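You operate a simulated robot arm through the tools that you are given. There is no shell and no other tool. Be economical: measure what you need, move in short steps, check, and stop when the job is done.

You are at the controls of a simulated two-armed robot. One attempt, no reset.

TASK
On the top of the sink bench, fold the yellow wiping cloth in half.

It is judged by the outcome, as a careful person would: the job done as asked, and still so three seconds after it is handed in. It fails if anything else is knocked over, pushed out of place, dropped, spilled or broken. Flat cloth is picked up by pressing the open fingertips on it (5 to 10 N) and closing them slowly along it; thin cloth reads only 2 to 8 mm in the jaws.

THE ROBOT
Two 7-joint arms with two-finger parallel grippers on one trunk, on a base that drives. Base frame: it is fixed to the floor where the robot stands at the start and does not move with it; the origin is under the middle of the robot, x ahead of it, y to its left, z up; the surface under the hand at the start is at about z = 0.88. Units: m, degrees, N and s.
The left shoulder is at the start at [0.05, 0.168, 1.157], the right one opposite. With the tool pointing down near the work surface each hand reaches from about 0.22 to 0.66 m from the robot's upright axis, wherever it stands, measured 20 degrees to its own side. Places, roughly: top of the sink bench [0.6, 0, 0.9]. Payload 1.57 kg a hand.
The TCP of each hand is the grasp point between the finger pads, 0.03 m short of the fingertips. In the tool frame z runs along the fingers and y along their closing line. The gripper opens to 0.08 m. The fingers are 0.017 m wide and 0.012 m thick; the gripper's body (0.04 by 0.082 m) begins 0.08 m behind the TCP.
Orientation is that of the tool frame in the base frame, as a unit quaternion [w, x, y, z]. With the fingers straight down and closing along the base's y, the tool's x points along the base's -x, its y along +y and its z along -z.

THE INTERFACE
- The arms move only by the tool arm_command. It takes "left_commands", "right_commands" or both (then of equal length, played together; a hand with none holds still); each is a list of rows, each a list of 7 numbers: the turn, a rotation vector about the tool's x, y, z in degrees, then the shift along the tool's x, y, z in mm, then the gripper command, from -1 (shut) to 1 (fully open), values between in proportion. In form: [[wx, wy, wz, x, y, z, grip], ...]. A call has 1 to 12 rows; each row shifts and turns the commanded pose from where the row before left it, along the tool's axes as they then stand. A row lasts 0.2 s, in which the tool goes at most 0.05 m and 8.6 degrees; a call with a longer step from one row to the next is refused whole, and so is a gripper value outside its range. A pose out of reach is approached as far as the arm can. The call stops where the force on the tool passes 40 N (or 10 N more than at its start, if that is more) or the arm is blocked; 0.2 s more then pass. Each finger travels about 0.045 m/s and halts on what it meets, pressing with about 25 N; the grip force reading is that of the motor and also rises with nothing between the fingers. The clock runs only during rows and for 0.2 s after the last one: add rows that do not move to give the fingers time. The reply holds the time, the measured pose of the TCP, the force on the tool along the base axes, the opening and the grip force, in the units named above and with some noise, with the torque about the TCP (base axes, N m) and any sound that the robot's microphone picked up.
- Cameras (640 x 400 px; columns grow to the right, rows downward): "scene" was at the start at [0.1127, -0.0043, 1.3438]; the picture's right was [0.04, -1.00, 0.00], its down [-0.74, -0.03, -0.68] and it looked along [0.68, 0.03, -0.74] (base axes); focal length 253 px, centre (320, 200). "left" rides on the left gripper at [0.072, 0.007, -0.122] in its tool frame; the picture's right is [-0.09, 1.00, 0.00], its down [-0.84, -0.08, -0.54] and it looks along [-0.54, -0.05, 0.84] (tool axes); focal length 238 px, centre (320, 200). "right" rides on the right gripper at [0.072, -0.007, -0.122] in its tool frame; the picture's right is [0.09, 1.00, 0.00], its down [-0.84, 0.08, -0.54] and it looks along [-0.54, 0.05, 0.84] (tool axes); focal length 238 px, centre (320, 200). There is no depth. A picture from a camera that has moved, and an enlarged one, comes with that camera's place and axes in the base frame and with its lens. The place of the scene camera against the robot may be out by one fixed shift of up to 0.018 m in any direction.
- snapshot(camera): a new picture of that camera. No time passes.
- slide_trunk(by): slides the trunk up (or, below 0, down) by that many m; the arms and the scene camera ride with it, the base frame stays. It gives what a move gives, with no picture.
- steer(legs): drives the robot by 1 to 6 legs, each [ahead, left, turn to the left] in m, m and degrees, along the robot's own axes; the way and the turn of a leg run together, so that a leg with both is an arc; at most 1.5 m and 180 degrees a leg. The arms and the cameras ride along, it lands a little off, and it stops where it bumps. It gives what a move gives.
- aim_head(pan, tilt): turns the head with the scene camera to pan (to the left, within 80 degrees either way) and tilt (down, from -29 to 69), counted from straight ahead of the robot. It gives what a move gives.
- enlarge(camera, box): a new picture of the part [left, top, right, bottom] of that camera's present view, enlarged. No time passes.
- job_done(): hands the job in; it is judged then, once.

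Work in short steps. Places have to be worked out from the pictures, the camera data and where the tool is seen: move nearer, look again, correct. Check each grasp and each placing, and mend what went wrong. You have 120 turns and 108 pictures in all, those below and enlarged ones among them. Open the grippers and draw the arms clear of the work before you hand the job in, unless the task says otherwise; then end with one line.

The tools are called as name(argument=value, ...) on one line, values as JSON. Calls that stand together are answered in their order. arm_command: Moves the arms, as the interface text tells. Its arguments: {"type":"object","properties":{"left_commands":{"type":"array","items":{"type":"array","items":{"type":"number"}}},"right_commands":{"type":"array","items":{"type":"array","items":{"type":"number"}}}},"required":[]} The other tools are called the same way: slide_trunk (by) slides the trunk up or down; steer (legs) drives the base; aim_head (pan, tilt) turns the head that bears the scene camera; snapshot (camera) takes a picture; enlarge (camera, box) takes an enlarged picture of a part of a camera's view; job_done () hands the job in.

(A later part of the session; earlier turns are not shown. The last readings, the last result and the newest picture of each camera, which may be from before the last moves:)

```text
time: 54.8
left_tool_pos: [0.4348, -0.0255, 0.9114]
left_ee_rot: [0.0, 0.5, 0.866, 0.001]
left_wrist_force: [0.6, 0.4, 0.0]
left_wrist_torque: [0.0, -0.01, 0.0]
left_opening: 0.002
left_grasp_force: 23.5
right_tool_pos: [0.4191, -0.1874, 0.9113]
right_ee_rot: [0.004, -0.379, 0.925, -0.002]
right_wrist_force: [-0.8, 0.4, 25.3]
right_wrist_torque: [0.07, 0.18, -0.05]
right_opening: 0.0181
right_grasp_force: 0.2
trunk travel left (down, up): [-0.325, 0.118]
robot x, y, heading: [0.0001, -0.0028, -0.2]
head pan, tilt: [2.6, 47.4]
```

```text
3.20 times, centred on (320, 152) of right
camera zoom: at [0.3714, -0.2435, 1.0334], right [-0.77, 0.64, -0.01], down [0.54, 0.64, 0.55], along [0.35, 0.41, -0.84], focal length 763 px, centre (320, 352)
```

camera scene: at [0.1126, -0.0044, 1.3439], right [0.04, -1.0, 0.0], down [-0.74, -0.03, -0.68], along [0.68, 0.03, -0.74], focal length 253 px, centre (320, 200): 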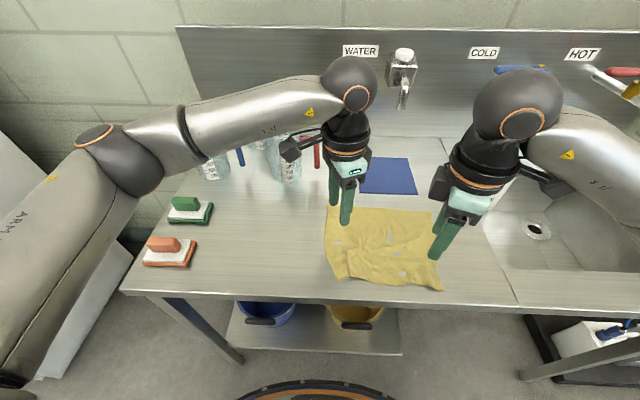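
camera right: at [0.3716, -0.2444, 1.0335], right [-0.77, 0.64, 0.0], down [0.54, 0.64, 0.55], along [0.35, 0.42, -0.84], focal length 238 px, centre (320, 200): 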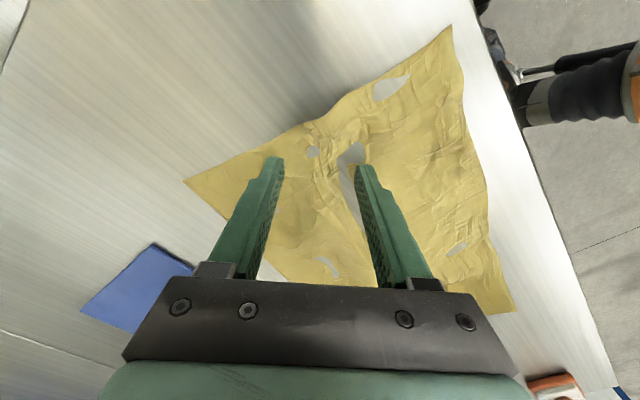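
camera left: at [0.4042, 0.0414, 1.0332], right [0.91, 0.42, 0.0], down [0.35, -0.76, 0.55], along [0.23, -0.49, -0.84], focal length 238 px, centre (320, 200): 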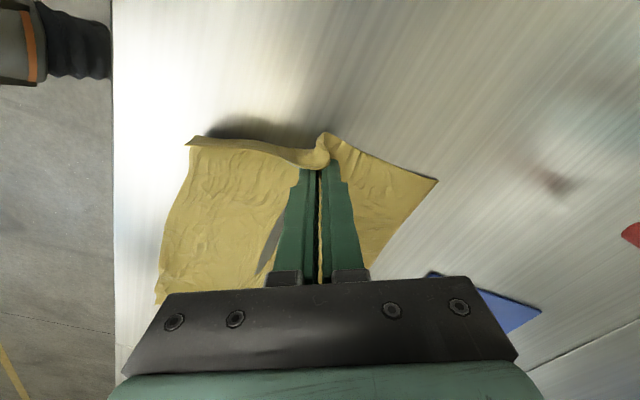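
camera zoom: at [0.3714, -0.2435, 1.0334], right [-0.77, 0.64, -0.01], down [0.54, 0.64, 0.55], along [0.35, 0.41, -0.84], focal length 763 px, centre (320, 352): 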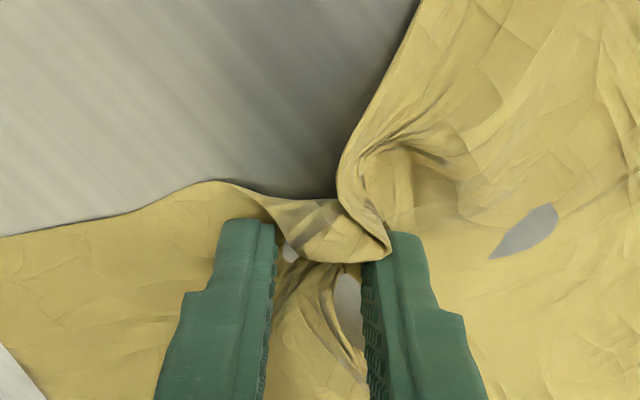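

A tall ridge is between the fingers. I'll finish closing.

arm_command(right_commands=[[0, 0, 0, 0, 0, 0, -0.62], [0, 0, 0, 0, 0, 0, -0.68], [0, 0, 0, 0, 0, 0, -0.74], [0, 0, 0, 0, 0, 0, -0.8], [0, 0, 0, 0, 0, 0, -0.86], [0, 0, 0, 0, 0, 0, -0.92], [0, 0, 0, 0, 0, 0, -1], [0, 0, 0, 0, 0, 0, -1], [0, 0, 0, 0, 0, 0, -1]])

snapshot(camera="scene")

```text
time: 56.8
left_tool_pos: [0.4352, -0.0235, 0.9121]
left_ee_rot: [0.001, 0.501, 0.865, 0.0]
left_wrist_force: [-0.5, -1.2, 0.5]
left_wrist_torque: [-0.05, -0.02, 0.01]
left_opening: 0.0018
left_grasp_force: 23.9
right_tool_pos: [0.4194, -0.1881, 0.9111]
right_ee_rot: [0.004, -0.38, 0.925, -0.001]
right_wrist_force: [1.5, 0.4, 24.3]
right_wrist_torque: [-0.09, 0.02, 0.01]
right_opening: 0.0019
right_grasp_force: 23.6
trunk travel left (down, up): [-0.325, 0.118]
robot x, y, heading: [0.0017, -0.0, -0.1]
head pan, tilt: [2.6, 47.4]
```

```text
47 pictures are left
camera scene: at [0.1109, -0.0036, 1.3441], right [0.04, -1.0, 0.0], down [-0.73, -0.03, -0.68], along [0.68, 0.03, -0.74], focal length 253 px, centre (320, 200)
```

scene: 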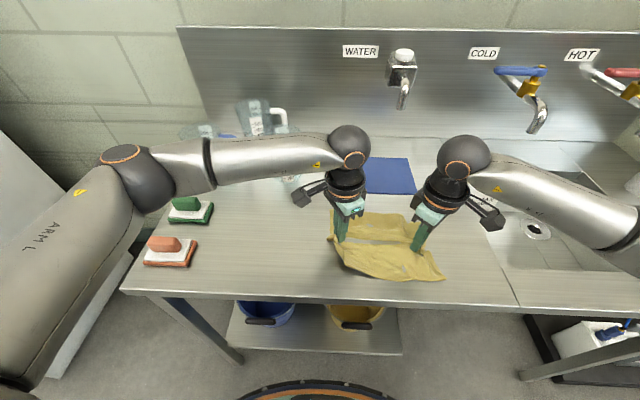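

Both grips now hold about 2 mm on the midline. I'll lift both together with a slight spread so the two halves hang down.

arm_command(left_commands=[[0, 0, 0, 0, 0, -15, -1], [0, 0, 0, 2, 1, -15, -1], [0, 0, 0, 2, 1, -15, -1], [0, 0, 0, 2, 1, -15, -1], [0, 0, 0, 0, 0, -15, -1], [0, 0, 0, 0, 0, -15, -1], [0, 0, 0, 0, 0, -15, -1], [0, 0, 0, 0, 0, 0, -1], [0, 0, 0, 0, 0, 0, -1]], right_commands=[[0, 0, 0, 0, 0, -15, -1], [0, 0, 0, 1.5, -1.5, -15, -1], [0, 0, 0, 1.5, -1.5, -15, -1], [0, 0, 0, 1.5, -1.5, -15, -1], [0, 0, 0, 0, 0, -15, -1], [0, 0, 0, 0, 0, -15, -1], [0, 0, 0, 0, 0, -15, -1], [0, 0, 0, 0, 0, 0, -1], [0, 0, 0, 0, 0, 0, -1]])

snapshot(camera="scene")

enlarge(camera="scene", box=[300, 170, 460, 270])

snapshot(camera="left")

```text
time: 58.8
left_tool_pos: [0.4375, -0.0178, 1.0158]
left_ee_rot: [0.002, 0.501, 0.866, -0.001]
left_wrist_force: [-1.2, -18.5, 0.5]
left_wrist_torque: [-0.54, 0.01, -0.02]
left_opening: 0.0021
left_grasp_force: 23.5
right_tool_pos: [0.4206, -0.1934, 1.0141]
right_ee_rot: [0.003, -0.38, 0.925, 0.002]
right_wrist_force: [0.6, 18.4, -0.5]
right_wrist_torque: [0.49, -0.02, 0.15]
right_opening: 0.0024
right_grasp_force: 23.9
trunk travel left (down, up): [-0.325, 0.118]
robot x, y, heading: [-0.0013, -0.0015, -0.1]
head pan, tilt: [2.6, 47.4]
```

```text
46 pictures are left
camera scene: at [0.1127, -0.0043, 1.3439], right [0.04, -1.0, 0.0], down [-0.74, -0.03, -0.68], along [0.68, 0.03, -0.74], focal length 253 px, centre (320, 200)
```

scene: 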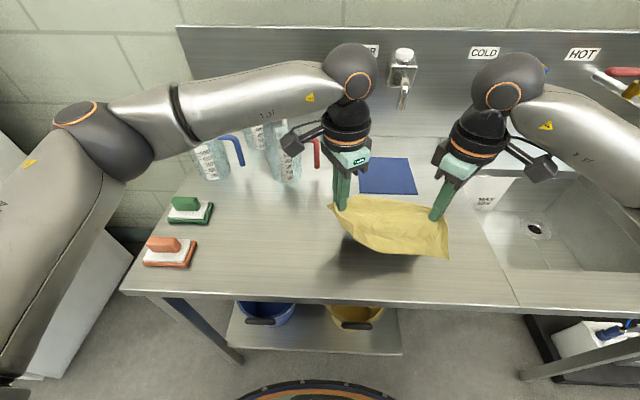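

```text
4.00 times, centred on (380, 220) of scene
camera zoom: at [0.1127, -0.0043, 1.3439], right [0.04, -1.0, 0.0], down [-0.74, -0.03, -0.68], along [0.68, 0.03, -0.74], focal length 1014 px, centre (80, 120)
```

zoom: 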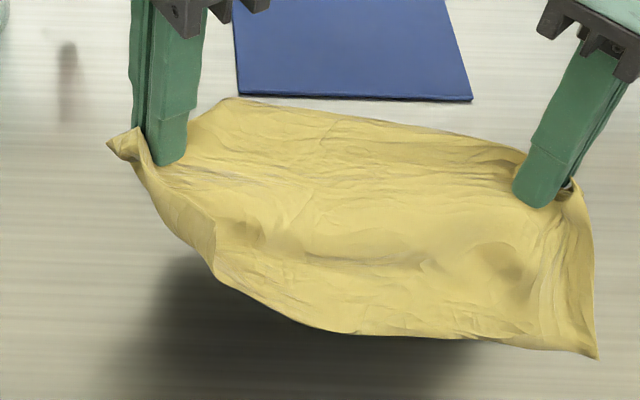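

```text
44 pictures are left
camera left: at [0.4056, 0.0472, 1.1381], right [0.91, 0.42, 0.0], down [0.35, -0.76, 0.55], along [0.23, -0.5, -0.84], focal length 238 px, centre (320, 200)
```

left: 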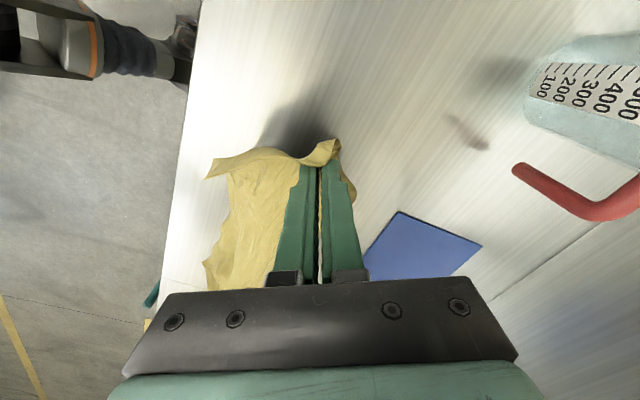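

The cloth is draped over the line between the grips, but the front half still sticks out like a tray. I'll slacken the tension a bit, raise 40 mm more and let it settle.

arm_command(left_commands=[[0, 0, 0, -2, -1, -15, -1], [0, 0, 0, 0, 0, -15, -1], [0, 0, 0, 0, 0, -10, -1], [0, 0, 0, 0, 0, 0, -1], [0, 0, 0, 0, 0, 0, -1], [0, 0, 0, 0, 0, 0, -1], [0, 0, 0, 0, 0, 0, -1], [0, 0, 0, 0, 0, 0, -1]], right_commands=[[0, 0, 0, -1.5, 1.5, -15, -1], [0, 0, 0, 0, 0, -15, -1], [0, 0, 0, 0, 0, -10, -1], [0, 0, 0, 0, 0, 0, -1], [0, 0, 0, 0, 0, 0, -1], [0, 0, 0, 0, 0, 0, -1], [0, 0, 0, 0, 0, 0, -1], [0, 0, 0, 0, 0, 0, -1]])

enlarge(camera="scene", box=[300, 170, 460, 270])

snapshot(camera="right")

```text
time: 60.6
left_tool_pos: [0.4364, -0.0205, 1.055]
left_ee_rot: [0.001, 0.5, 0.866, -0.001]
left_wrist_force: [-1.5, -13.1, -0.3]
left_wrist_torque: [-0.43, 0.01, -0.03]
left_opening: 0.0022
left_grasp_force: 23.7
right_tool_pos: [0.4196, -0.1932, 1.055]
right_ee_rot: [0.002, -0.38, 0.925, 0.0]
right_wrist_force: [1.4, 12.4, -1.4]
right_wrist_torque: [0.34, 0.02, 0.07]
right_opening: 0.0021
right_grasp_force: 23.0
trunk travel left (down, up): [-0.325, 0.118]
robot x, y, heading: [-0.0012, 0.0001, 0.1]
head pan, tilt: [2.6, 47.4]
```

```text
4.00 times, centred on (380, 220) of scene
camera zoom: at [0.1127, -0.0043, 1.3438], right [0.04, -1.0, 0.0], down [-0.74, -0.03, -0.68], along [0.68, 0.03, -0.74], focal length 1014 px, centre (80, 120)
```

zoom: 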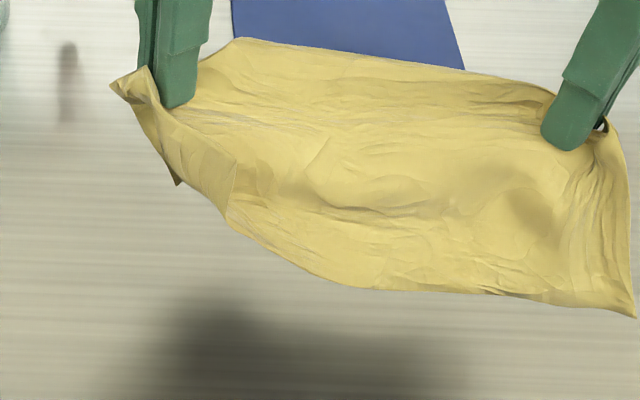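

```text
42 pictures are left
camera right: at [0.3723, -0.2492, 1.1766], right [-0.77, 0.64, 0.0], down [0.54, 0.64, 0.54], along [0.35, 0.42, -0.84], focal length 238 px, centre (320, 200)
```

right: 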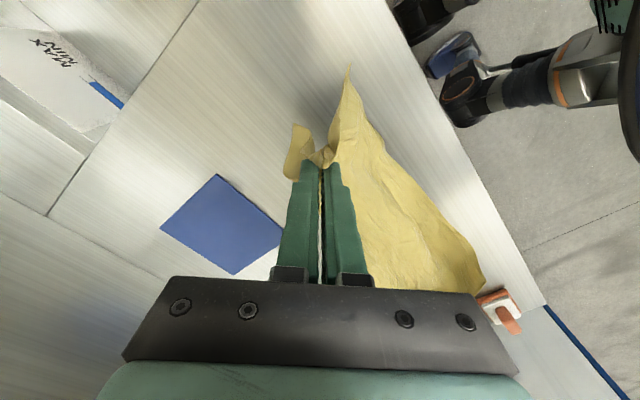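

The front half slopes out at about 45° and the back half hangs nearly vertical. I'll sweep forward while lowering so the back half tucks under. First I'll unwind the yaw in the air to ±15° to regain forward reach.

arm_command(left_commands=[[0, 0, -7.5, 0, 0, 0, -1], [0, 0, -7.5, 0, 0, 0, -1], [0, 0, -7.5, 0, 0, 0, -1], [0, 0, -7.5, 0, 0, 0, -1], [0, 0, -7.5, 0, 0, 0, -1], [0, 0, -7.5, 0, 0, 0, -1], [0, 0, 0, 15, -4, 0, -1], [0, 0, 0, 14, -4, 0, -1], [0, 0, 0, 0, 0, 0, -1], [0, 0, 0, 0, 0, 0, -1]], right_commands=[[0, 0, 5, 0, 0, 0, -1], [0, 0, 5, 0, 0, 0, -1], [0, 0, 5, 0, 0, 0, -1], [0, 0, 5, 0, 0, 0, -1], [0, 0, 5, 0, 0, 0, -1], [0, 0, 5, 0, 0, 0, -1], [0, 0, 0, 15, 4, 0, -1], [0, 0, 0, 14, 4, 0, -1], [0, 0, 0, 0, 0, 0, -1], [0, 0, 0, 0, 0, 0, -1]])

enlarge(camera="scene", box=[280, 150, 480, 275])

snapshot(camera="right")

```text
time: 62.8
left_tool_pos: [0.4071, -0.021, 1.0562]
left_ee_rot: [0.001, 0.131, 0.991, -0.003]
left_wrist_force: [-0.4, -18.3, -0.2]
left_wrist_torque: [-0.42, 0.01, -0.26]
left_opening: 0.0023
left_grasp_force: 23.4
right_tool_pos: [0.3903, -0.1903, 1.0531]
right_ee_rot: [0.002, -0.128, 0.992, 0.001]
right_wrist_force: [0.4, 17.8, -0.7]
right_wrist_torque: [0.32, -0.04, 0.27]
right_opening: 0.0049
right_grasp_force: 25.1
trunk travel left (down, up): [-0.325, 0.118]
robot x, y, heading: [0.0026, 0.0009, 0.0]
head pan, tilt: [2.6, 47.4]
```

```text
3.20 times, centred on (380, 212) of scene
camera zoom: at [0.1127, -0.0043, 1.3438], right [0.04, -1.0, 0.0], down [-0.74, -0.03, -0.68], along [0.68, 0.03, -0.74], focal length 811 px, centre (128, 160)
```

zoom: 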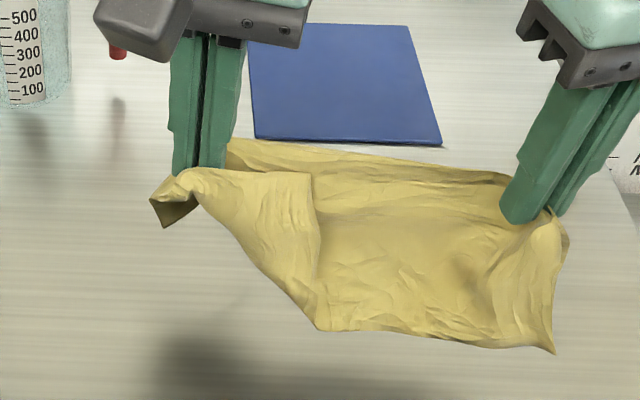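

```text
40 pictures are left
camera right: at [0.3211, -0.2162, 1.1756], right [-0.34, 0.94, 0.0], down [0.79, 0.28, 0.55], along [0.51, 0.19, -0.84], focal length 238 px, centre (320, 200)
```

right: 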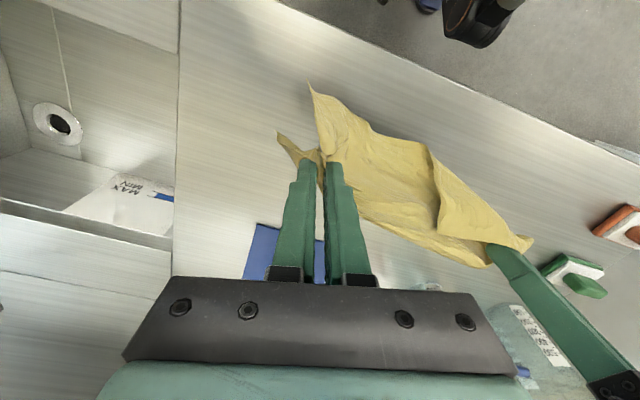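

Turning the left hand curled the front left corner inward. I'll turn it back 30° and look.

arm_command(left_commands=[[0, 0, 7.5, 0, 0, 0, -1], [0, 0, 7.5, 0, 0, 0, -1], [0, 0, 7.5, 0, 0, 0, -1], [0, 0, 7.5, 0, 0, 0, -1], [0, 0, 0, 0, 0, 0, -1], [0, 0, 0, 0, 0, 0, -1], [0, 0, 0, 0, 0, 0, -1]])

enlarge(camera="scene", box=[280, 150, 480, 275])

```text
time: 64.4
left_tool_pos: [0.4064, -0.0206, 1.0556]
left_ee_rot: [0.001, 0.384, 0.924, -0.001]
left_wrist_force: [0.1, -10.8, 0.9]
left_wrist_torque: [-0.31, -0.01, -0.07]
left_opening: 0.0018
left_grasp_force: 23.4
right_tool_pos: [0.3905, -0.1917, 1.0535]
right_ee_rot: [0.001, -0.128, 0.992, 0.0]
right_wrist_force: [0.6, 10.8, -0.1]
right_wrist_torque: [0.25, 0.0, 0.17]
right_opening: 0.0039
right_grasp_force: 25.1
trunk travel left (down, up): [-0.325, 0.118]
robot x, y, heading: [-0.003, -0.0028, 0.0]
head pan, tilt: [2.6, 47.4]
```

```text
3.20 times, centred on (380, 212) of scene
camera zoom: at [0.1127, -0.0043, 1.3438], right [0.04, -1.0, 0.0], down [-0.74, -0.03, -0.68], along [0.68, 0.03, -0.74], focal length 811 px, centre (128, 160)
```

zoom: 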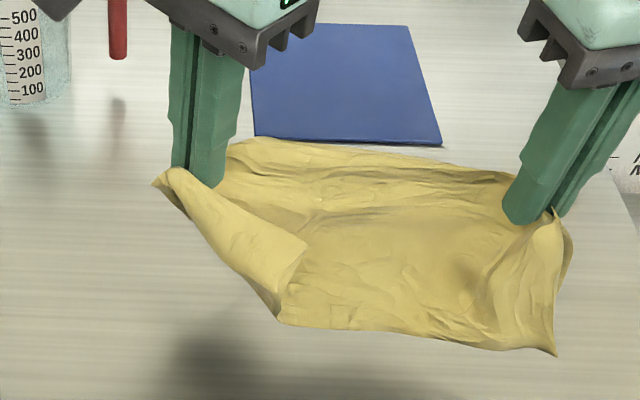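

I'll turn the left back to its pinch yaw, lower until the back edge touches, then sweep forward 10 cm while descending to lay the front half over the tucked back half.

arm_command(left_commands=[[0, 0, 7.5, 0, 0, 0, -1], [0, 0, 7.5, 0, 0, 0, -1], [0, 0, 0, 0, 0, 15, -1], [0, 0, 0, 0, 0, 15, -1], [0, 0, 0, 0, 0, 15, -1], [0, 0, 0, 0, 0, 0, -1], [0, 0, 0, 0, 0, 0, -1]], right_commands=[[0, 0, 0, 0, 0, 0, -1], [0, 0, 0, 0, 0, 0, -1], [0, 0, 0, 0, 0, 15, -1], [0, 0, 0, 0, 0, 15, -1], [0, 0, 0, 0, 0, 15, -1], [0, 0, 0, 0, 0, 0, -1], [0, 0, 0, 0, 0, 0, -1]])

snapshot(camera="scene")

snapshot(camera="right")

```text
time: 66.0
left_tool_pos: [0.4062, -0.0203, 1.011]
left_ee_rot: [0.0, 0.501, 0.866, 0.0]
left_wrist_force: [0.1, -9.2, -0.1]
left_wrist_torque: [-0.28, 0.01, -0.01]
left_opening: 0.0019
left_grasp_force: 23.8
right_tool_pos: [0.3913, -0.1916, 1.0077]
right_ee_rot: [0.001, -0.128, 0.992, 0.001]
right_wrist_force: [-0.6, 10.1, -0.2]
right_wrist_torque: [0.25, -0.03, 0.17]
right_opening: 0.0038
right_grasp_force: 24.4
trunk travel left (down, up): [-0.325, 0.118]
robot x, y, heading: [-0.0021, 0.0012, -0.1]
head pan, tilt: [2.6, 47.4]
```

```text
38 pictures are left
camera scene: at [0.1127, -0.0043, 1.3438], right [0.04, -1.0, 0.0], down [-0.74, -0.03, -0.68], along [0.68, 0.03, -0.74], focal length 253 px, centre (320, 200)
```

scene: 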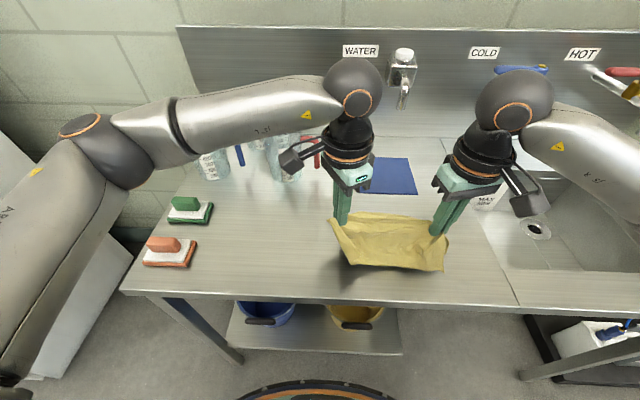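

```text
37 pictures are left
camera right: at [0.3217, -0.2172, 1.1298], right [-0.34, 0.94, 0.0], down [0.79, 0.29, 0.54], along [0.51, 0.19, -0.84], focal length 238 px, centre (320, 200)
```

right: 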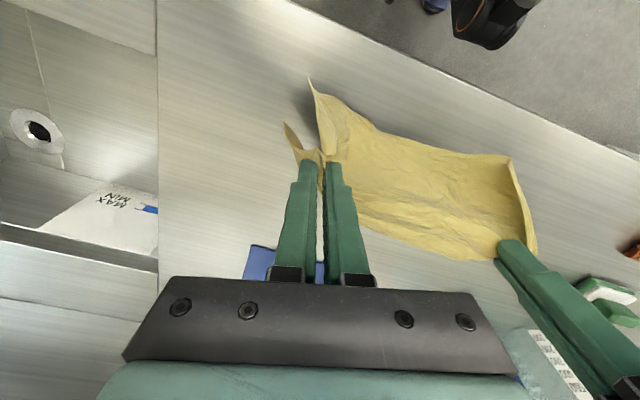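

The corner uncurled and the front half hangs clean. Now the forward sweep with descent.

arm_command(left_commands=[[0, 0, 0, 0, 0, 10, -1], [0, 0, 0, -10, 17.3, 10, -1], [0, 0, 0, -10, 17.3, 14, -1], [0, 0, 0, -10, 17.3, 18, -1], [0, 0, 0, -10, 17.3, 20, -1], [0, 0, 0, -8, 13.8, 18, -1], [0, 0, 0, 0, 0, 0, -1], [0, 0, 0, 0, 0, 0, -1]], right_commands=[[0, 0, 0, 0, 0, 10, -1], [0, 0, 0, -19.3, -5.2, 10, -1], [0, 0, 0, -19.3, -5.2, 14, -1], [0, 0, 0, -19.3, -5.2, 18, -1], [0, 0, 0, -19.3, -5.2, 20, -1], [0, 0, 0, -15.5, -4.1, 16, -1], [0, 0, 0, 0, 0, 0, -1], [0, 0, 0, 0, 0, 0, -1]])

snapshot(camera="scene")

snapshot(camera="right")

snapshot(camera="left")

```text
time: 67.8
left_tool_pos: [0.4684, -0.02, 0.9594]
left_ee_rot: [0.001, 0.501, 0.865, -0.001]
left_wrist_force: [2.6, -12.1, -2.6]
left_wrist_torque: [-0.35, -0.06, -0.02]
left_opening: 0.0014
left_grasp_force: 23.4
left hand out of reach, approached as far as the arm can: row 5, 6
right_tool_pos: [0.4853, -0.1902, 0.9219]
right_ee_rot: [0.002, -0.129, 0.992, 0.0]
right_wrist_force: [-3.0, 11.6, 4.9]
right_wrist_torque: [0.35, -0.01, 0.21]
right_opening: 0.0053
right_grasp_force: 25.5
trunk travel left (down, up): [-0.325, 0.118]
robot x, y, heading: [0.0026, 0.0007, -0.2]
head pan, tilt: [2.6, 47.4]
```

```text
36 pictures are left
camera scene: at [0.1125, -0.0042, 1.3439], right [0.04, -1.0, 0.0], down [-0.74, -0.03, -0.68], along [0.68, 0.03, -0.74], focal length 253 px, centre (320, 200)
```

scene: 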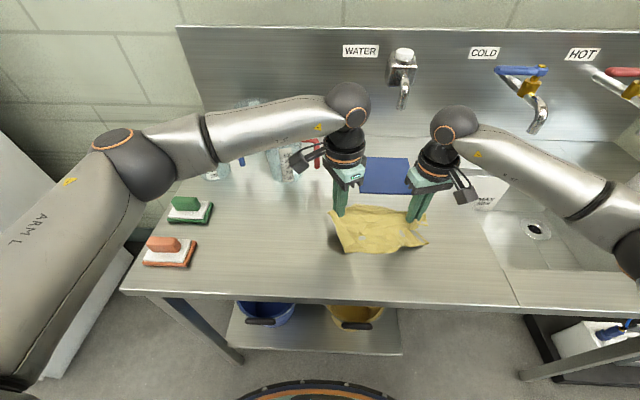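

```text
35 pictures are left
camera right: at [0.4166, -0.2159, 1.0436], right [-0.34, 0.94, 0.0], down [0.79, 0.29, 0.54], along [0.51, 0.19, -0.84], focal length 238 px, centre (320, 200)
```

right: 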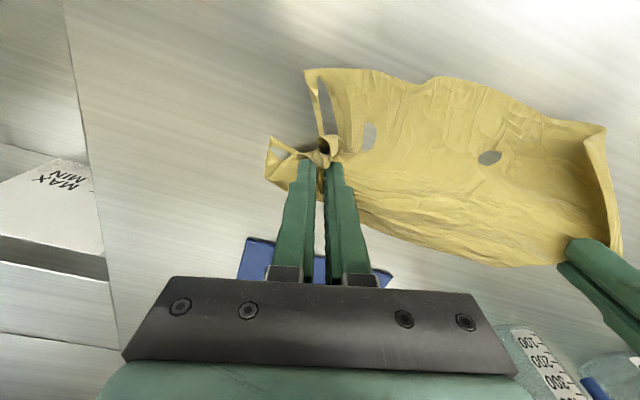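

```text
34 pictures are left
camera left: at [0.437, 0.0449, 1.0814], right [0.91, 0.42, 0.0], down [0.35, -0.76, 0.54], along [0.23, -0.49, -0.84], focal length 238 px, centre (320, 200)
```

left: 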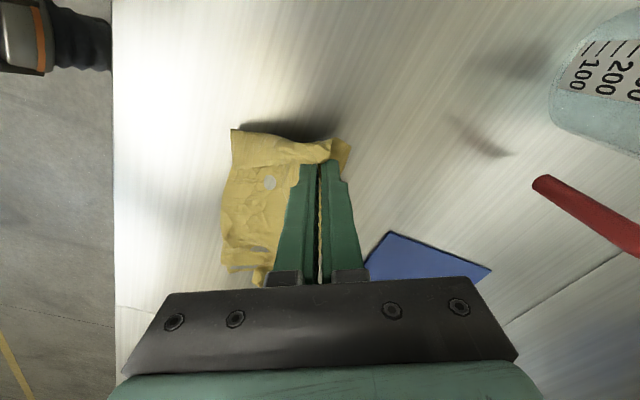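

It worked: nothing shows beyond the grips, so the back half is tucked under. The left stopped short at x 0.468, z 0.959 because of its yaw limit. I'll unwind it 15° and bring it forward and down to match the right.

arm_command(left_commands=[[0, 0, -7.5, 0, 0, 0, -1], [0, 0, -7.5, 0, 0, 0, -1], [0, 0, 0, -7, 7, 12, -1], [0, 0, 0, -7, 7, 12, -1], [0, 0, 0, -5, 5, 12, -1], [0, 0, 0, 0, 0, 4, -1], [0, 0, 0, 0, 0, 0, -1]])

enlarge(camera="scene", box=[290, 160, 470, 272])

snapshot(camera="left")

```text
time: 69.4
left_tool_pos: [0.4953, -0.02, 0.9187]
left_ee_rot: [0.0, 0.384, 0.923, -0.001]
left_wrist_force: [-0.1, -8.9, 2.0]
left_wrist_torque: [-0.28, -0.02, -0.07]
left_opening: 0.0018
left_grasp_force: 23.7
right_tool_pos: [0.485, -0.1915, 0.9226]
right_ee_rot: [0.001, -0.128, 0.992, 0.0]
right_wrist_force: [-0.1, 8.9, 0.9]
right_wrist_torque: [0.22, 0.04, 0.16]
right_opening: 0.004
right_grasp_force: 24.6
trunk travel left (down, up): [-0.325, 0.118]
robot x, y, heading: [-0.001, 0.0001, -0.3]
head pan, tilt: [2.6, 47.4]
```

```text
3.56 times, centred on (380, 216) of scene
camera zoom: at [0.1125, -0.0043, 1.3439], right [0.04, -1.0, 0.0], down [-0.74, -0.03, -0.68], along [0.68, 0.03, -0.74], focal length 901 px, centre (107, 143)
```

zoom: 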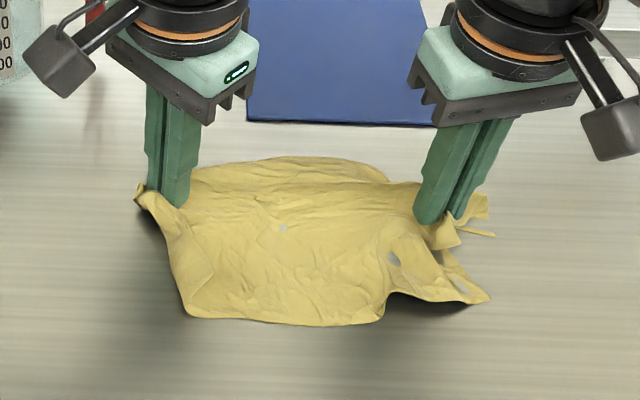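

```text
32 pictures are left
camera left: at [0.4497, 0.0357, 1.0406], right [0.77, 0.64, 0.0], down [0.54, -0.65, 0.54], along [0.35, -0.42, -0.84], focal length 238 px, centre (320, 200)
```

left: 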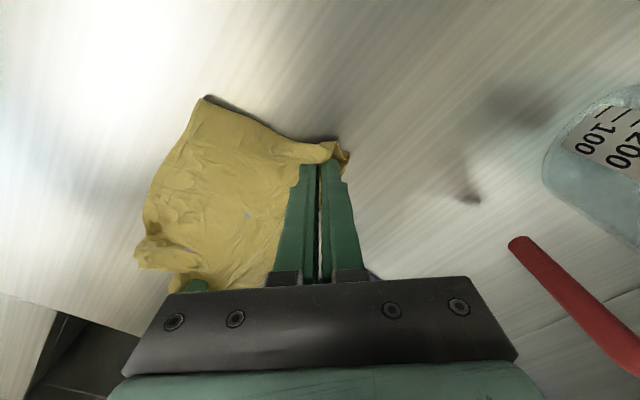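

The fold now spans x≈0.40–0.50. The right end is twisted, so I'll turn the right hand back 15°, lower to touch, open both a little and rise straight up.

arm_command(left_commands=[[0, 0, 0, 0, 0, 2, -1], [0, 0, 0, 0, 0, 0, -1], [0, 0, 0, 0, 0, 3, -1], [0, 0, 0, 0, 0, 0, -0.8], [0, 0, 0, 0, 0, 0, -0.6], [0, 0, 0, 0, 0, 0, -0.4], [0, 0, 0, 0, 0, 0, -0.4], [0, 0, 0, 0, 0, -5, -0.4], [0, 0, 0, 0, 0, -15, -0.4], [0, 0, 0, 0, 0, -30, -0.4], [0, 0, 0, 0, 0, -40, -0.4], [0, 0, 0, 0, 0, 0, -0.4]], right_commands=[[0, 0, -7, 0, 0, 2, -1], [0, 0, -8, 0, 0, 3, -1], [0, 0, 0, 0, 0, 3, -1], [0, 0, 0, 0, 0, 0, -0.8], [0, 0, 0, 0, 0, 0, -0.6], [0, 0, 0, 0, 0, 0, -0.4], [0, 0, 0, 0, 0, 0, -0.4], [0, 0, 0, 0, 0, -5, -0.4], [0, 0, 0, 0, 0, -15, -0.4], [0, 0, 0, 0, 0, -30, -0.4], [0, 0, 0, 0, 0, -40, -0.4], [0, 0, 0, 0, 0, 0, -0.4]])

enlarge(camera="scene", box=[290, 160, 470, 272])

snapshot(camera="right")

snapshot(camera="left")

```text
time: 72.0
left_tool_pos: [0.4951, -0.0214, 1.002]
left_ee_rot: [0.0, 0.383, 0.924, 0.0]
left_wrist_force: [1.3, 0.5, 0.4]
left_wrist_torque: [0.03, -0.02, 0.0]
left_opening: 0.0241
left_grasp_force: 0.0
right_tool_pos: [0.4842, -0.1931, 1.0044]
right_ee_rot: [0.001, -0.257, 0.967, 0.0]
right_wrist_force: [0.1, 0.1, 0.9]
right_wrist_torque: [0.03, -0.02, 0.0]
right_opening: 0.024
right_grasp_force: 0.0
trunk travel left (down, up): [-0.325, 0.118]
robot x, y, heading: [-0.0042, 0.0029, 0.2]
head pan, tilt: [2.6, 47.4]
```

```text
3.56 times, centred on (380, 216) of scene
camera zoom: at [0.1129, -0.0044, 1.3438], right [0.04, -1.0, 0.0], down [-0.74, -0.03, -0.68], along [0.68, 0.03, -0.74], focal length 901 px, centre (107, 143)
```

zoom: 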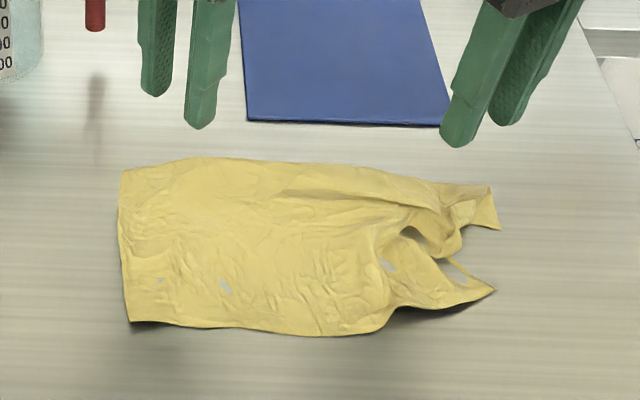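

```text
30 pictures are left
camera right: at [0.423, -0.2344, 1.1267], right [-0.57, 0.82, 0.0], down [0.69, 0.48, 0.54], along [0.45, 0.31, -0.84], focal length 238 px, centre (320, 200)
```

right: 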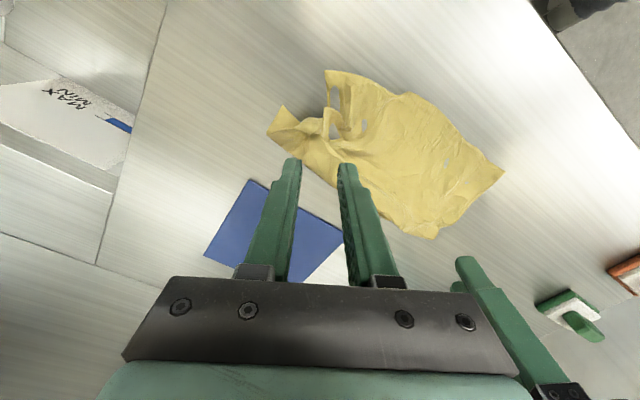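

```text
29 pictures are left
camera left: at [0.4498, 0.0343, 1.1246], right [0.77, 0.64, 0.0], down [0.54, -0.65, 0.54], along [0.35, -0.42, -0.84], focal length 238 px, centre (320, 200)
```

left: 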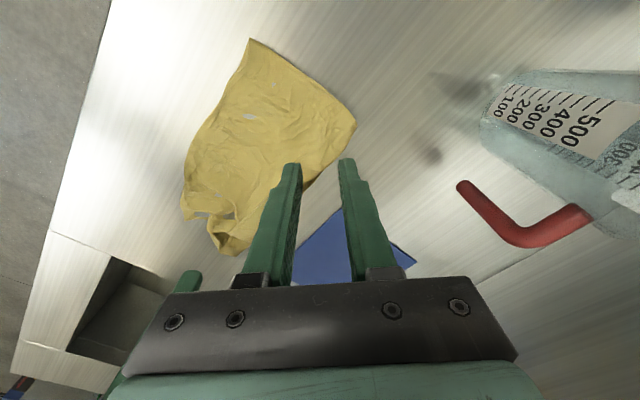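

The cloth is folded in half, with a clean left side and the fold along the far edge. Only the right end stays gathered by about 2 cm. I'll hold the cloth down with the closed left fingers and press the right fingertips near the right end to stroke the gather outward.

arm_command(left_commands=[[0, 0, 0, -7, -26, 0, -0.7], [0, 0, 0, -7, -26, 0, -1], [0, 0, 0, -6, -25, 0, -1], [0, 0, 0, 0, 0, 30, -1], [0, 0, 0, 0, 0, 30, -1], [0, 0, 0, 0, 0, 20, -1], [0, 0, 0, 0, 0, 7, -1], [0, 0, 0, 0, 0, 0, -1]], right_commands=[[0, 0, 0, 7, -18, 0, -0.7], [0, 0, 0, 0, 0, 0, -1], [0, 0, 0, 0, 0, 0, -1], [0, 0, 0, 0, 0, 30, -1], [0, 0, 0, 0, 0, 30, -1], [0, 0, 0, 0, 0, 20, -1], [0, 0, 0, 0, 0, 9, -1], [0, 0, 0, 0, 0, 0, -1]])

snapshot(camera="right")

```text
time: 73.8
left_tool_pos: [0.4571, -0.0873, 0.9166]
left_ee_rot: [0.0, 0.383, 0.924, 0.0]
left_wrist_force: [0.4, 0.7, 0.5]
left_wrist_torque: [-0.01, 0.01, -0.02]
left_opening: 0.0003
left_grasp_force: 21.2
right_tool_pos: [0.4884, -0.2107, 0.9156]
right_ee_rot: [0.001, -0.256, 0.967, -0.001]
right_wrist_force: [0.1, 0.1, -0.5]
right_wrist_torque: [0.04, -0.03, -0.02]
right_opening: 0.0001
right_grasp_force: 21.3
trunk travel left (down, up): [-0.325, 0.118]
robot x, y, heading: [0.0011, -0.0037, -0.1]
head pan, tilt: [2.6, 47.4]
```

```text
28 pictures are left
camera right: at [0.4279, -0.2524, 1.0367], right [-0.57, 0.82, 0.0], down [0.69, 0.48, 0.54], along [0.45, 0.31, -0.84], focal length 238 px, centre (320, 200)
```

right: 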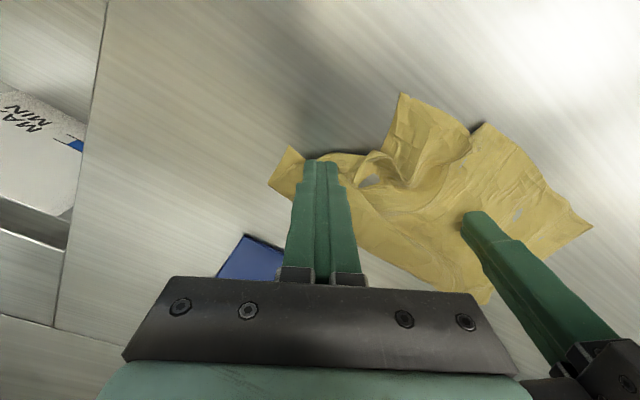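

The right fingertips are on the fold-side tongue. I'll press both hands and drag the right hand outward 20 mm.

arm_command(left_commands=[[0, 0, 0, 0, 0, 4, -1], [0, 0, 0, 0, 0, 1, -1], [0, 0, 0, 0, 0, 0, -1], [0, 0, 0, 0, 0, 0, -1], [0, 0, 0, 0, 0, 0, -1], [0, 0, 0, 0, 0, 0, -1], [0, 0, 0, 0, 0, 0, -1], [0, 0, 0, 0, 0, 0, -1]], right_commands=[[0, 0, 0, 0, 0, 3, -1], [0, 0, 0, 0, 0, 2, -1], [0, 0, 0, 0, 0, 0, -1], [0, 0, 0, 2.5, -4.3, 0, -1], [0, 0, 0, 2.5, -4.3, 0, -1], [0, 0, 0, 2.5, -4.3, 0, -1], [0, 0, 0, 2.5, -4.3, 0, -1], [0, 0, 0, 0, 0, 0, -1]])

snapshot(camera="right")

```text
time: 75.6
left_tool_pos: [0.4535, -0.0876, 0.9128]
left_ee_rot: [0.001, 0.383, 0.924, -0.001]
left_wrist_force: [0.2, -0.8, -0.7]
left_wrist_torque: [0.02, -0.03, -0.01]
left_opening: 0.0
left_grasp_force: 21.0
right_tool_pos: [0.4886, -0.2313, 0.9121]
right_ee_rot: [0.003, -0.256, 0.967, -0.001]
right_wrist_force: [0.2, 3.8, 22.9]
right_wrist_torque: [0.12, -0.07, 0.06]
right_opening: 0.0
right_grasp_force: 21.4
trunk travel left (down, up): [-0.325, 0.118]
robot x, y, heading: [0.0017, -0.0013, -0.1]
head pan, tilt: [2.6, 47.4]
```

```text
27 pictures are left
camera right: at [0.4273, -0.2725, 1.034], right [-0.57, 0.82, 0.0], down [0.68, 0.48, 0.55], along [0.45, 0.31, -0.84], focal length 238 px, centre (320, 200)
```

right: 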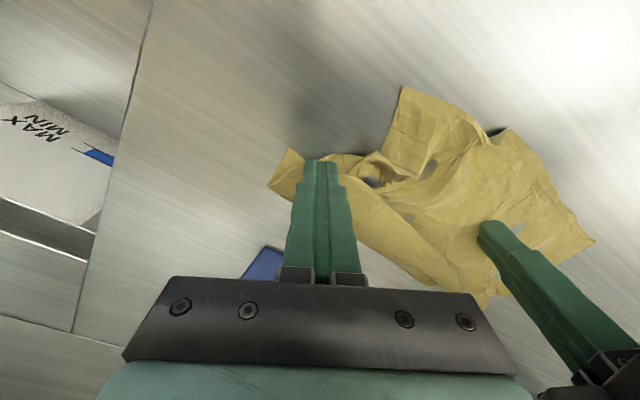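

The tongue followed, but the left hand wasn't actually pressing. I'll press the left down, move the right to the front flap near its right corner and drag that outward too.

arm_command(left_commands=[[0, 0, 0, 0, 0, 1.2, -1], [0, 0, 0, 0, 0, 0.6, -1], [0, 0, 0, 0, 0, 0, -1], [0, 0, 0, 0, 0, 0, -1], [0, 0, 0, 0, 0, 0, -1], [0, 0, 0, 0, 0, 0, -1]], right_commands=[[0, 0, 0, 0, 0, -20, -1], [0, 0, 0, 21, 27, 0, -1], [0, 0, 0, 21, 27, 0, -1], [0, 0, 0, 0, 0, 14, -1], [0, 0, 0, 0, 0, 3, -1], [0, 0, 0, 0, 0, 0, -1]])

snapshot(camera="right")

```text
time: 77.0
left_tool_pos: [0.4543, -0.0872, 0.9105]
left_ee_rot: [0.002, 0.383, 0.924, 0.0]
left_wrist_force: [1.3, -0.2, 15.3]
left_wrist_torque: [-0.02, 0.0, 0.0]
left_opening: 0.0
left_grasp_force: 21.4
right_tool_pos: [0.4253, -0.2068, 0.912]
right_ee_rot: [0.001, -0.257, 0.967, -0.001]
right_wrist_force: [0.4, -0.6, -0.3]
right_wrist_torque: [0.01, 0.01, 0.01]
right_opening: 0.0
right_grasp_force: 20.8
trunk travel left (down, up): [-0.325, 0.118]
robot x, y, heading: [-0.0037, 0.0009, 0.2]
head pan, tilt: [2.6, 47.4]
```

```text
26 pictures are left
camera right: at [0.3649, -0.2478, 1.0345], right [-0.57, 0.82, 0.0], down [0.69, 0.48, 0.54], along [0.45, 0.31, -0.84], focal length 238 px, centre (320, 200)
```

right: 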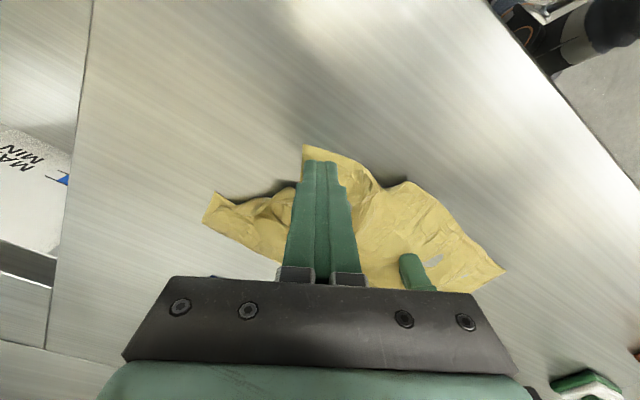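

Left now presses at 15 N. I'll press the right onto the front flap and drag it outward 20 mm.

arm_command(right_commands=[[0, 0, 0, 0, 0, 1.5, -1], [0, 0, 0, 0, 0, 1, -1], [0, 0, 0, 0, 0, 0, -1], [0, 0, 0, 2, -4.5, 0, -1], [0, 0, 0, 2, -4.5, 0, -1], [0, 0, 0, 2, -4.5, 0, -1], [0, 0, 0, 2, -4.5, 0, -1], [0, 0, 0, 0, 0, 0, -1], [0, 0, 0, 0, 0, -20, -1], [0, 0, 0, 0, 0, -40, -1], [0, 0, 0, 0, 0, -30, -1]])

enlarge(camera="scene", box=[290, 160, 470, 272])

snapshot(camera="right")

```text
time: 79.4
left_tool_pos: [0.4554, -0.0881, 0.9111]
left_ee_rot: [0.001, 0.383, 0.924, -0.001]
left_wrist_force: [-1.0, 1.2, 19.2]
left_wrist_torque: [0.07, 0.1, -0.01]
left_opening: 0.0
left_grasp_force: 21.0
right_tool_pos: [0.4243, -0.2242, 0.9996]
right_ee_rot: [0.001, -0.256, 0.967, -0.001]
right_wrist_force: [0.3, -0.2, 0.0]
right_wrist_torque: [0.03, 0.0, -0.02]
right_opening: 0.0
right_grasp_force: 21.6
trunk travel left (down, up): [-0.325, 0.118]
robot x, y, heading: [0.0023, -0.0015, -0.1]
head pan, tilt: [2.6, 47.4]
```

```text
3.56 times, centred on (380, 216) of scene
camera zoom: at [0.111, -0.0038, 1.344], right [0.04, -1.0, 0.0], down [-0.73, -0.03, -0.68], along [0.68, 0.03, -0.74], focal length 901 px, centre (107, 143)
```

zoom: 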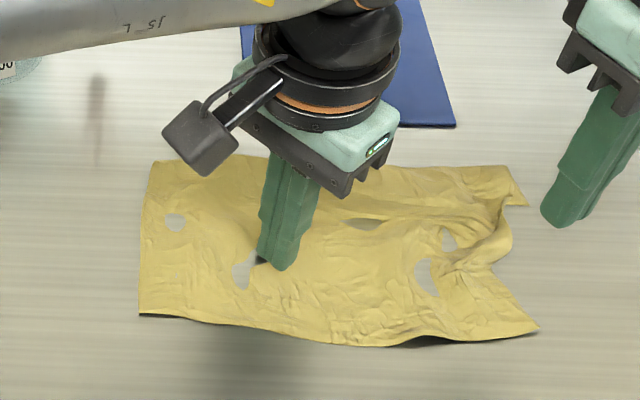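

```text
24 pictures are left
camera right: at [0.3648, -0.2666, 1.1227], right [-0.57, 0.82, 0.0], down [0.69, 0.48, 0.54], along [0.45, 0.31, -0.84], focal length 238 px, centre (320, 200)
```

right: 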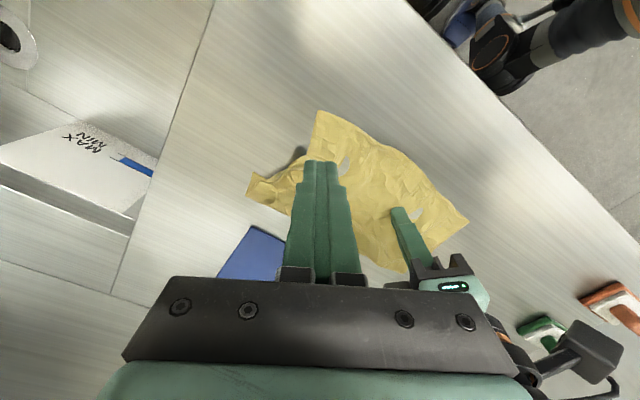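

Better: the front right corner is out. One more stroke at the hump in the middle of the right edge, outward by 20 mm.

arm_command(left_commands=[[0, 0, 0, 0, 0, -0.5, -1], [0, 0, 0, 0, 0, 0, -1], [0, 0, 0, 0, 0, 0, -1], [0, 0, 0, 0, 0, 0, -1], [0, 0, 0, 0, 0, 0, -1], [0, 0, 0, 0, 0, 0, -1], [0, 0, 0, 0, 0, 0, -1], [0, 0, 0, 0, 0, 0, -1], [0, 0, 0, 0, 0, 0, -1], [0, 0, 0, 0, 0, 0, -1], [0, 0, 0, 0, 0, 0, -1], [0, 0, 0, 0, 0, 0, -1]], right_commands=[[0, 0, 0, -42, -2, 0, -1], [0, 0, 0, 0, 0, 40, -1], [0, 0, 0, 0, 0, 35, -1], [0, 0, 0, 0, 0, 10, -1], [0, 0, 0, 0, 0, 4, -1], [0, 0, 0, 0, 0, 1, -1], [0, 0, 0, 2.5, -4.3, 0, -1], [0, 0, 0, 2.5, -4.3, 0, -1], [0, 0, 0, 2.5, -4.3, 0, -1], [0, 0, 0, 2.5, -4.3, 0, -1], [0, 0, 0, 2.5, -4.3, 0, -1], [0, 0, 0, 0, 0, 0, -1]])

enlarge(camera="scene", box=[290, 160, 470, 272])

```text
time: 82.0
left_tool_pos: [0.4542, -0.0869, 0.9112]
left_ee_rot: [0.001, 0.384, 0.923, -0.001]
left_wrist_force: [-0.5, -0.9, 1.4]
left_wrist_torque: [-0.05, 0.02, 0.01]
left_opening: 0.0
left_grasp_force: 21.1
right_tool_pos: [0.4647, -0.23, 0.9121]
right_ee_rot: [0.003, -0.256, 0.967, -0.001]
right_wrist_force: [0.1, 5.4, 20.2]
right_wrist_torque: [0.11, 0.08, -0.02]
right_opening: 0.0
right_grasp_force: 21.3
trunk travel left (down, up): [-0.325, 0.118]
robot x, y, heading: [0.0022, 0.0017, 0.1]
head pan, tilt: [2.6, 47.4]
```

```text
3.56 times, centred on (380, 216) of scene
camera zoom: at [0.1111, -0.0031, 1.3441], right [0.05, -1.0, 0.0], down [-0.73, -0.03, -0.68], along [0.68, 0.03, -0.74], focal length 901 px, centre (107, 143)
```

zoom: 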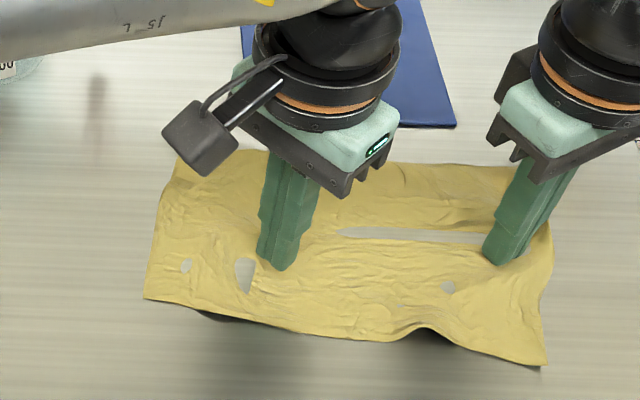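

The right end is squared off now. I'll lift both hands straight up, draw them aside and inspect.

arm_command(left_commands=[[0, 0, 0, 0, 0, -15, -1], [0, 0, 0, 0, 0, -40, -1], [0, 0, 0, 0, 0, -40, -1], [0, 0, 0, 30, 10, 0, -1], [0, 0, 0, 30, 10, 0, -1], [0, 0, 0, 30, 10, 0, -1], [0, 0, 0, 30, 10, 0, -1], [0, 0, 0, 0, 0, 0, -1]], right_commands=[[0, 0, 0, 0, 0, -15, -1], [0, 0, 0, 0, 0, -40, -1], [0, 0, 0, 0, 0, -40, -1], [0, 0, 0, 25, -25, 0, -1], [0, 0, 0, 25, -25, 0, -1], [0, 0, 0, 15, -15, 0, -1], [0, 0, 0, 0, 0, 0, -1], [0, 0, 0, 0, 0, 0, -1]])

enlarge(camera="scene", box=[290, 160, 470, 272])

snapshot(camera="scene")

snapshot(camera="left")

```text
time: 83.8
left_tool_pos: [0.3981, 0.0233, 1.0059]
left_ee_rot: [-0.001, 0.383, 0.924, -0.001]
left_wrist_force: [0.1, 0.3, -0.8]
left_wrist_torque: [-0.02, 0.01, 0.02]
left_opening: 0.0
left_grasp_force: 21.3
right_tool_pos: [0.4417, -0.3194, 1.0048]
right_ee_rot: [0.002, -0.256, 0.967, -0.001]
right_wrist_force: [0.5, -0.7, 0.3]
right_wrist_torque: [0.01, -0.01, 0.02]
right_opening: 0.0
right_grasp_force: 21.2
trunk travel left (down, up): [-0.325, 0.118]
robot x, y, heading: [-0.0008, -0.0006, 0.2]
head pan, tilt: [2.6, 47.4]
```

```text
3.56 times, centred on (380, 216) of scene
camera zoom: at [0.1128, -0.0046, 1.3438], right [0.04, -1.0, 0.0], down [-0.74, -0.03, -0.68], along [0.68, 0.03, -0.74], focal length 901 px, centre (107, 143)
```

zoom: 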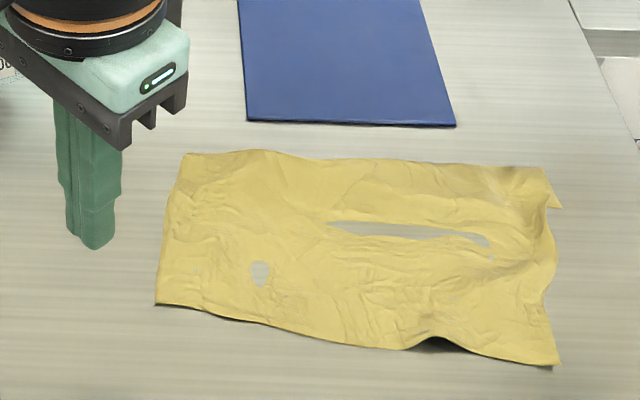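

```text
21 pictures are left
camera scene: at [0.1128, -0.0046, 1.3438], right [0.04, -1.0, 0.0], down [-0.74, -0.03, -0.68], along [0.68, 0.03, -0.74], focal length 253 px, centre (320, 200)
```

scene: 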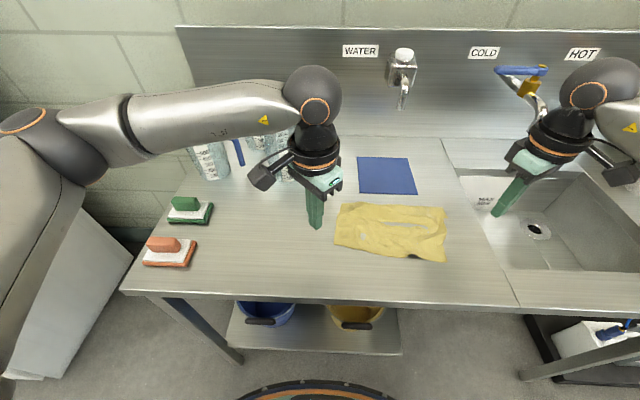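

```text
20 pictures are left
camera left: at [0.3512, 0.0794, 1.1276], right [0.77, 0.64, 0.0], down [0.54, -0.65, 0.54], along [0.35, -0.42, -0.84], focal length 238 px, centre (320, 200)
```

left: 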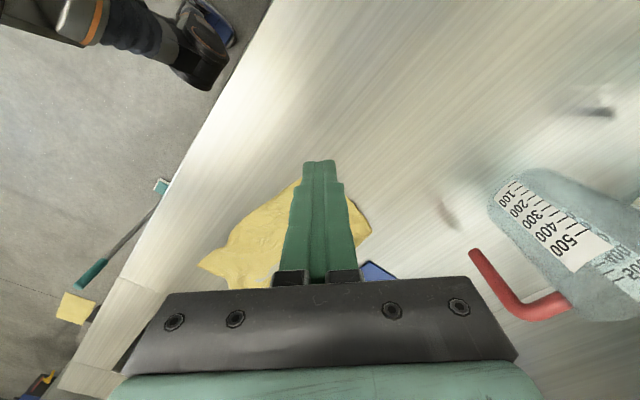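

Seen from above, the folded depth measures about 12 cm at left and 14–15 cm at right, against an ideal 10.4 cm. The top layer may reach past the bottom one, so I'll look closer from the side cameras.

enlarge(camera="left", box=[180, 160, 400, 297])

snapshot(camera="right")

```text
2.91 times, centred on (290, 228) of left
camera zoom: at [0.3512, 0.0794, 1.1276], right [0.77, 0.64, 0.0], down [0.54, -0.65, 0.54], along [0.35, -0.42, -0.84], focal length 693 px, centre (407, 117)
```

zoom: 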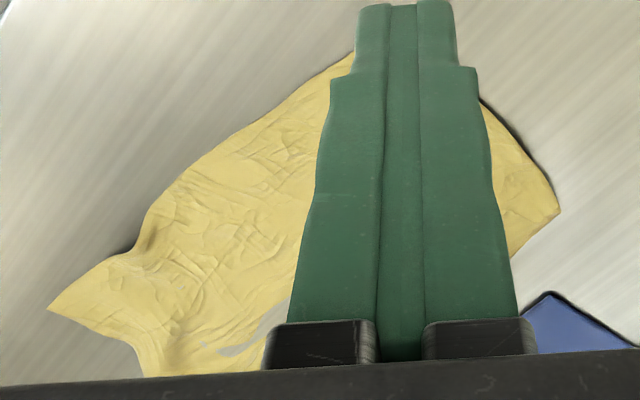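

```text
18 pictures are left
camera right: at [0.3817, -0.3615, 1.1259], right [-0.57, 0.82, 0.0], down [0.69, 0.48, 0.54], along [0.45, 0.31, -0.84], focal length 238 px, centre (320, 200)
```

right: 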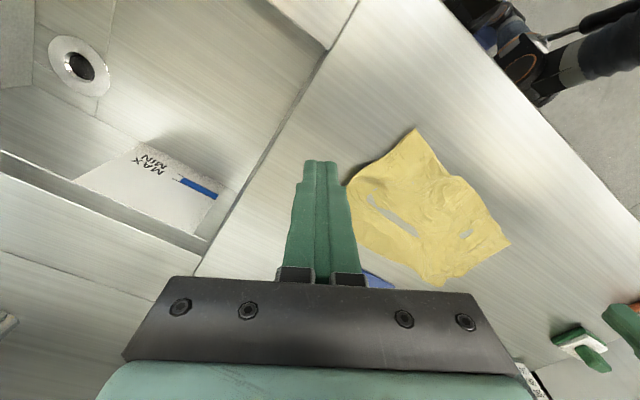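

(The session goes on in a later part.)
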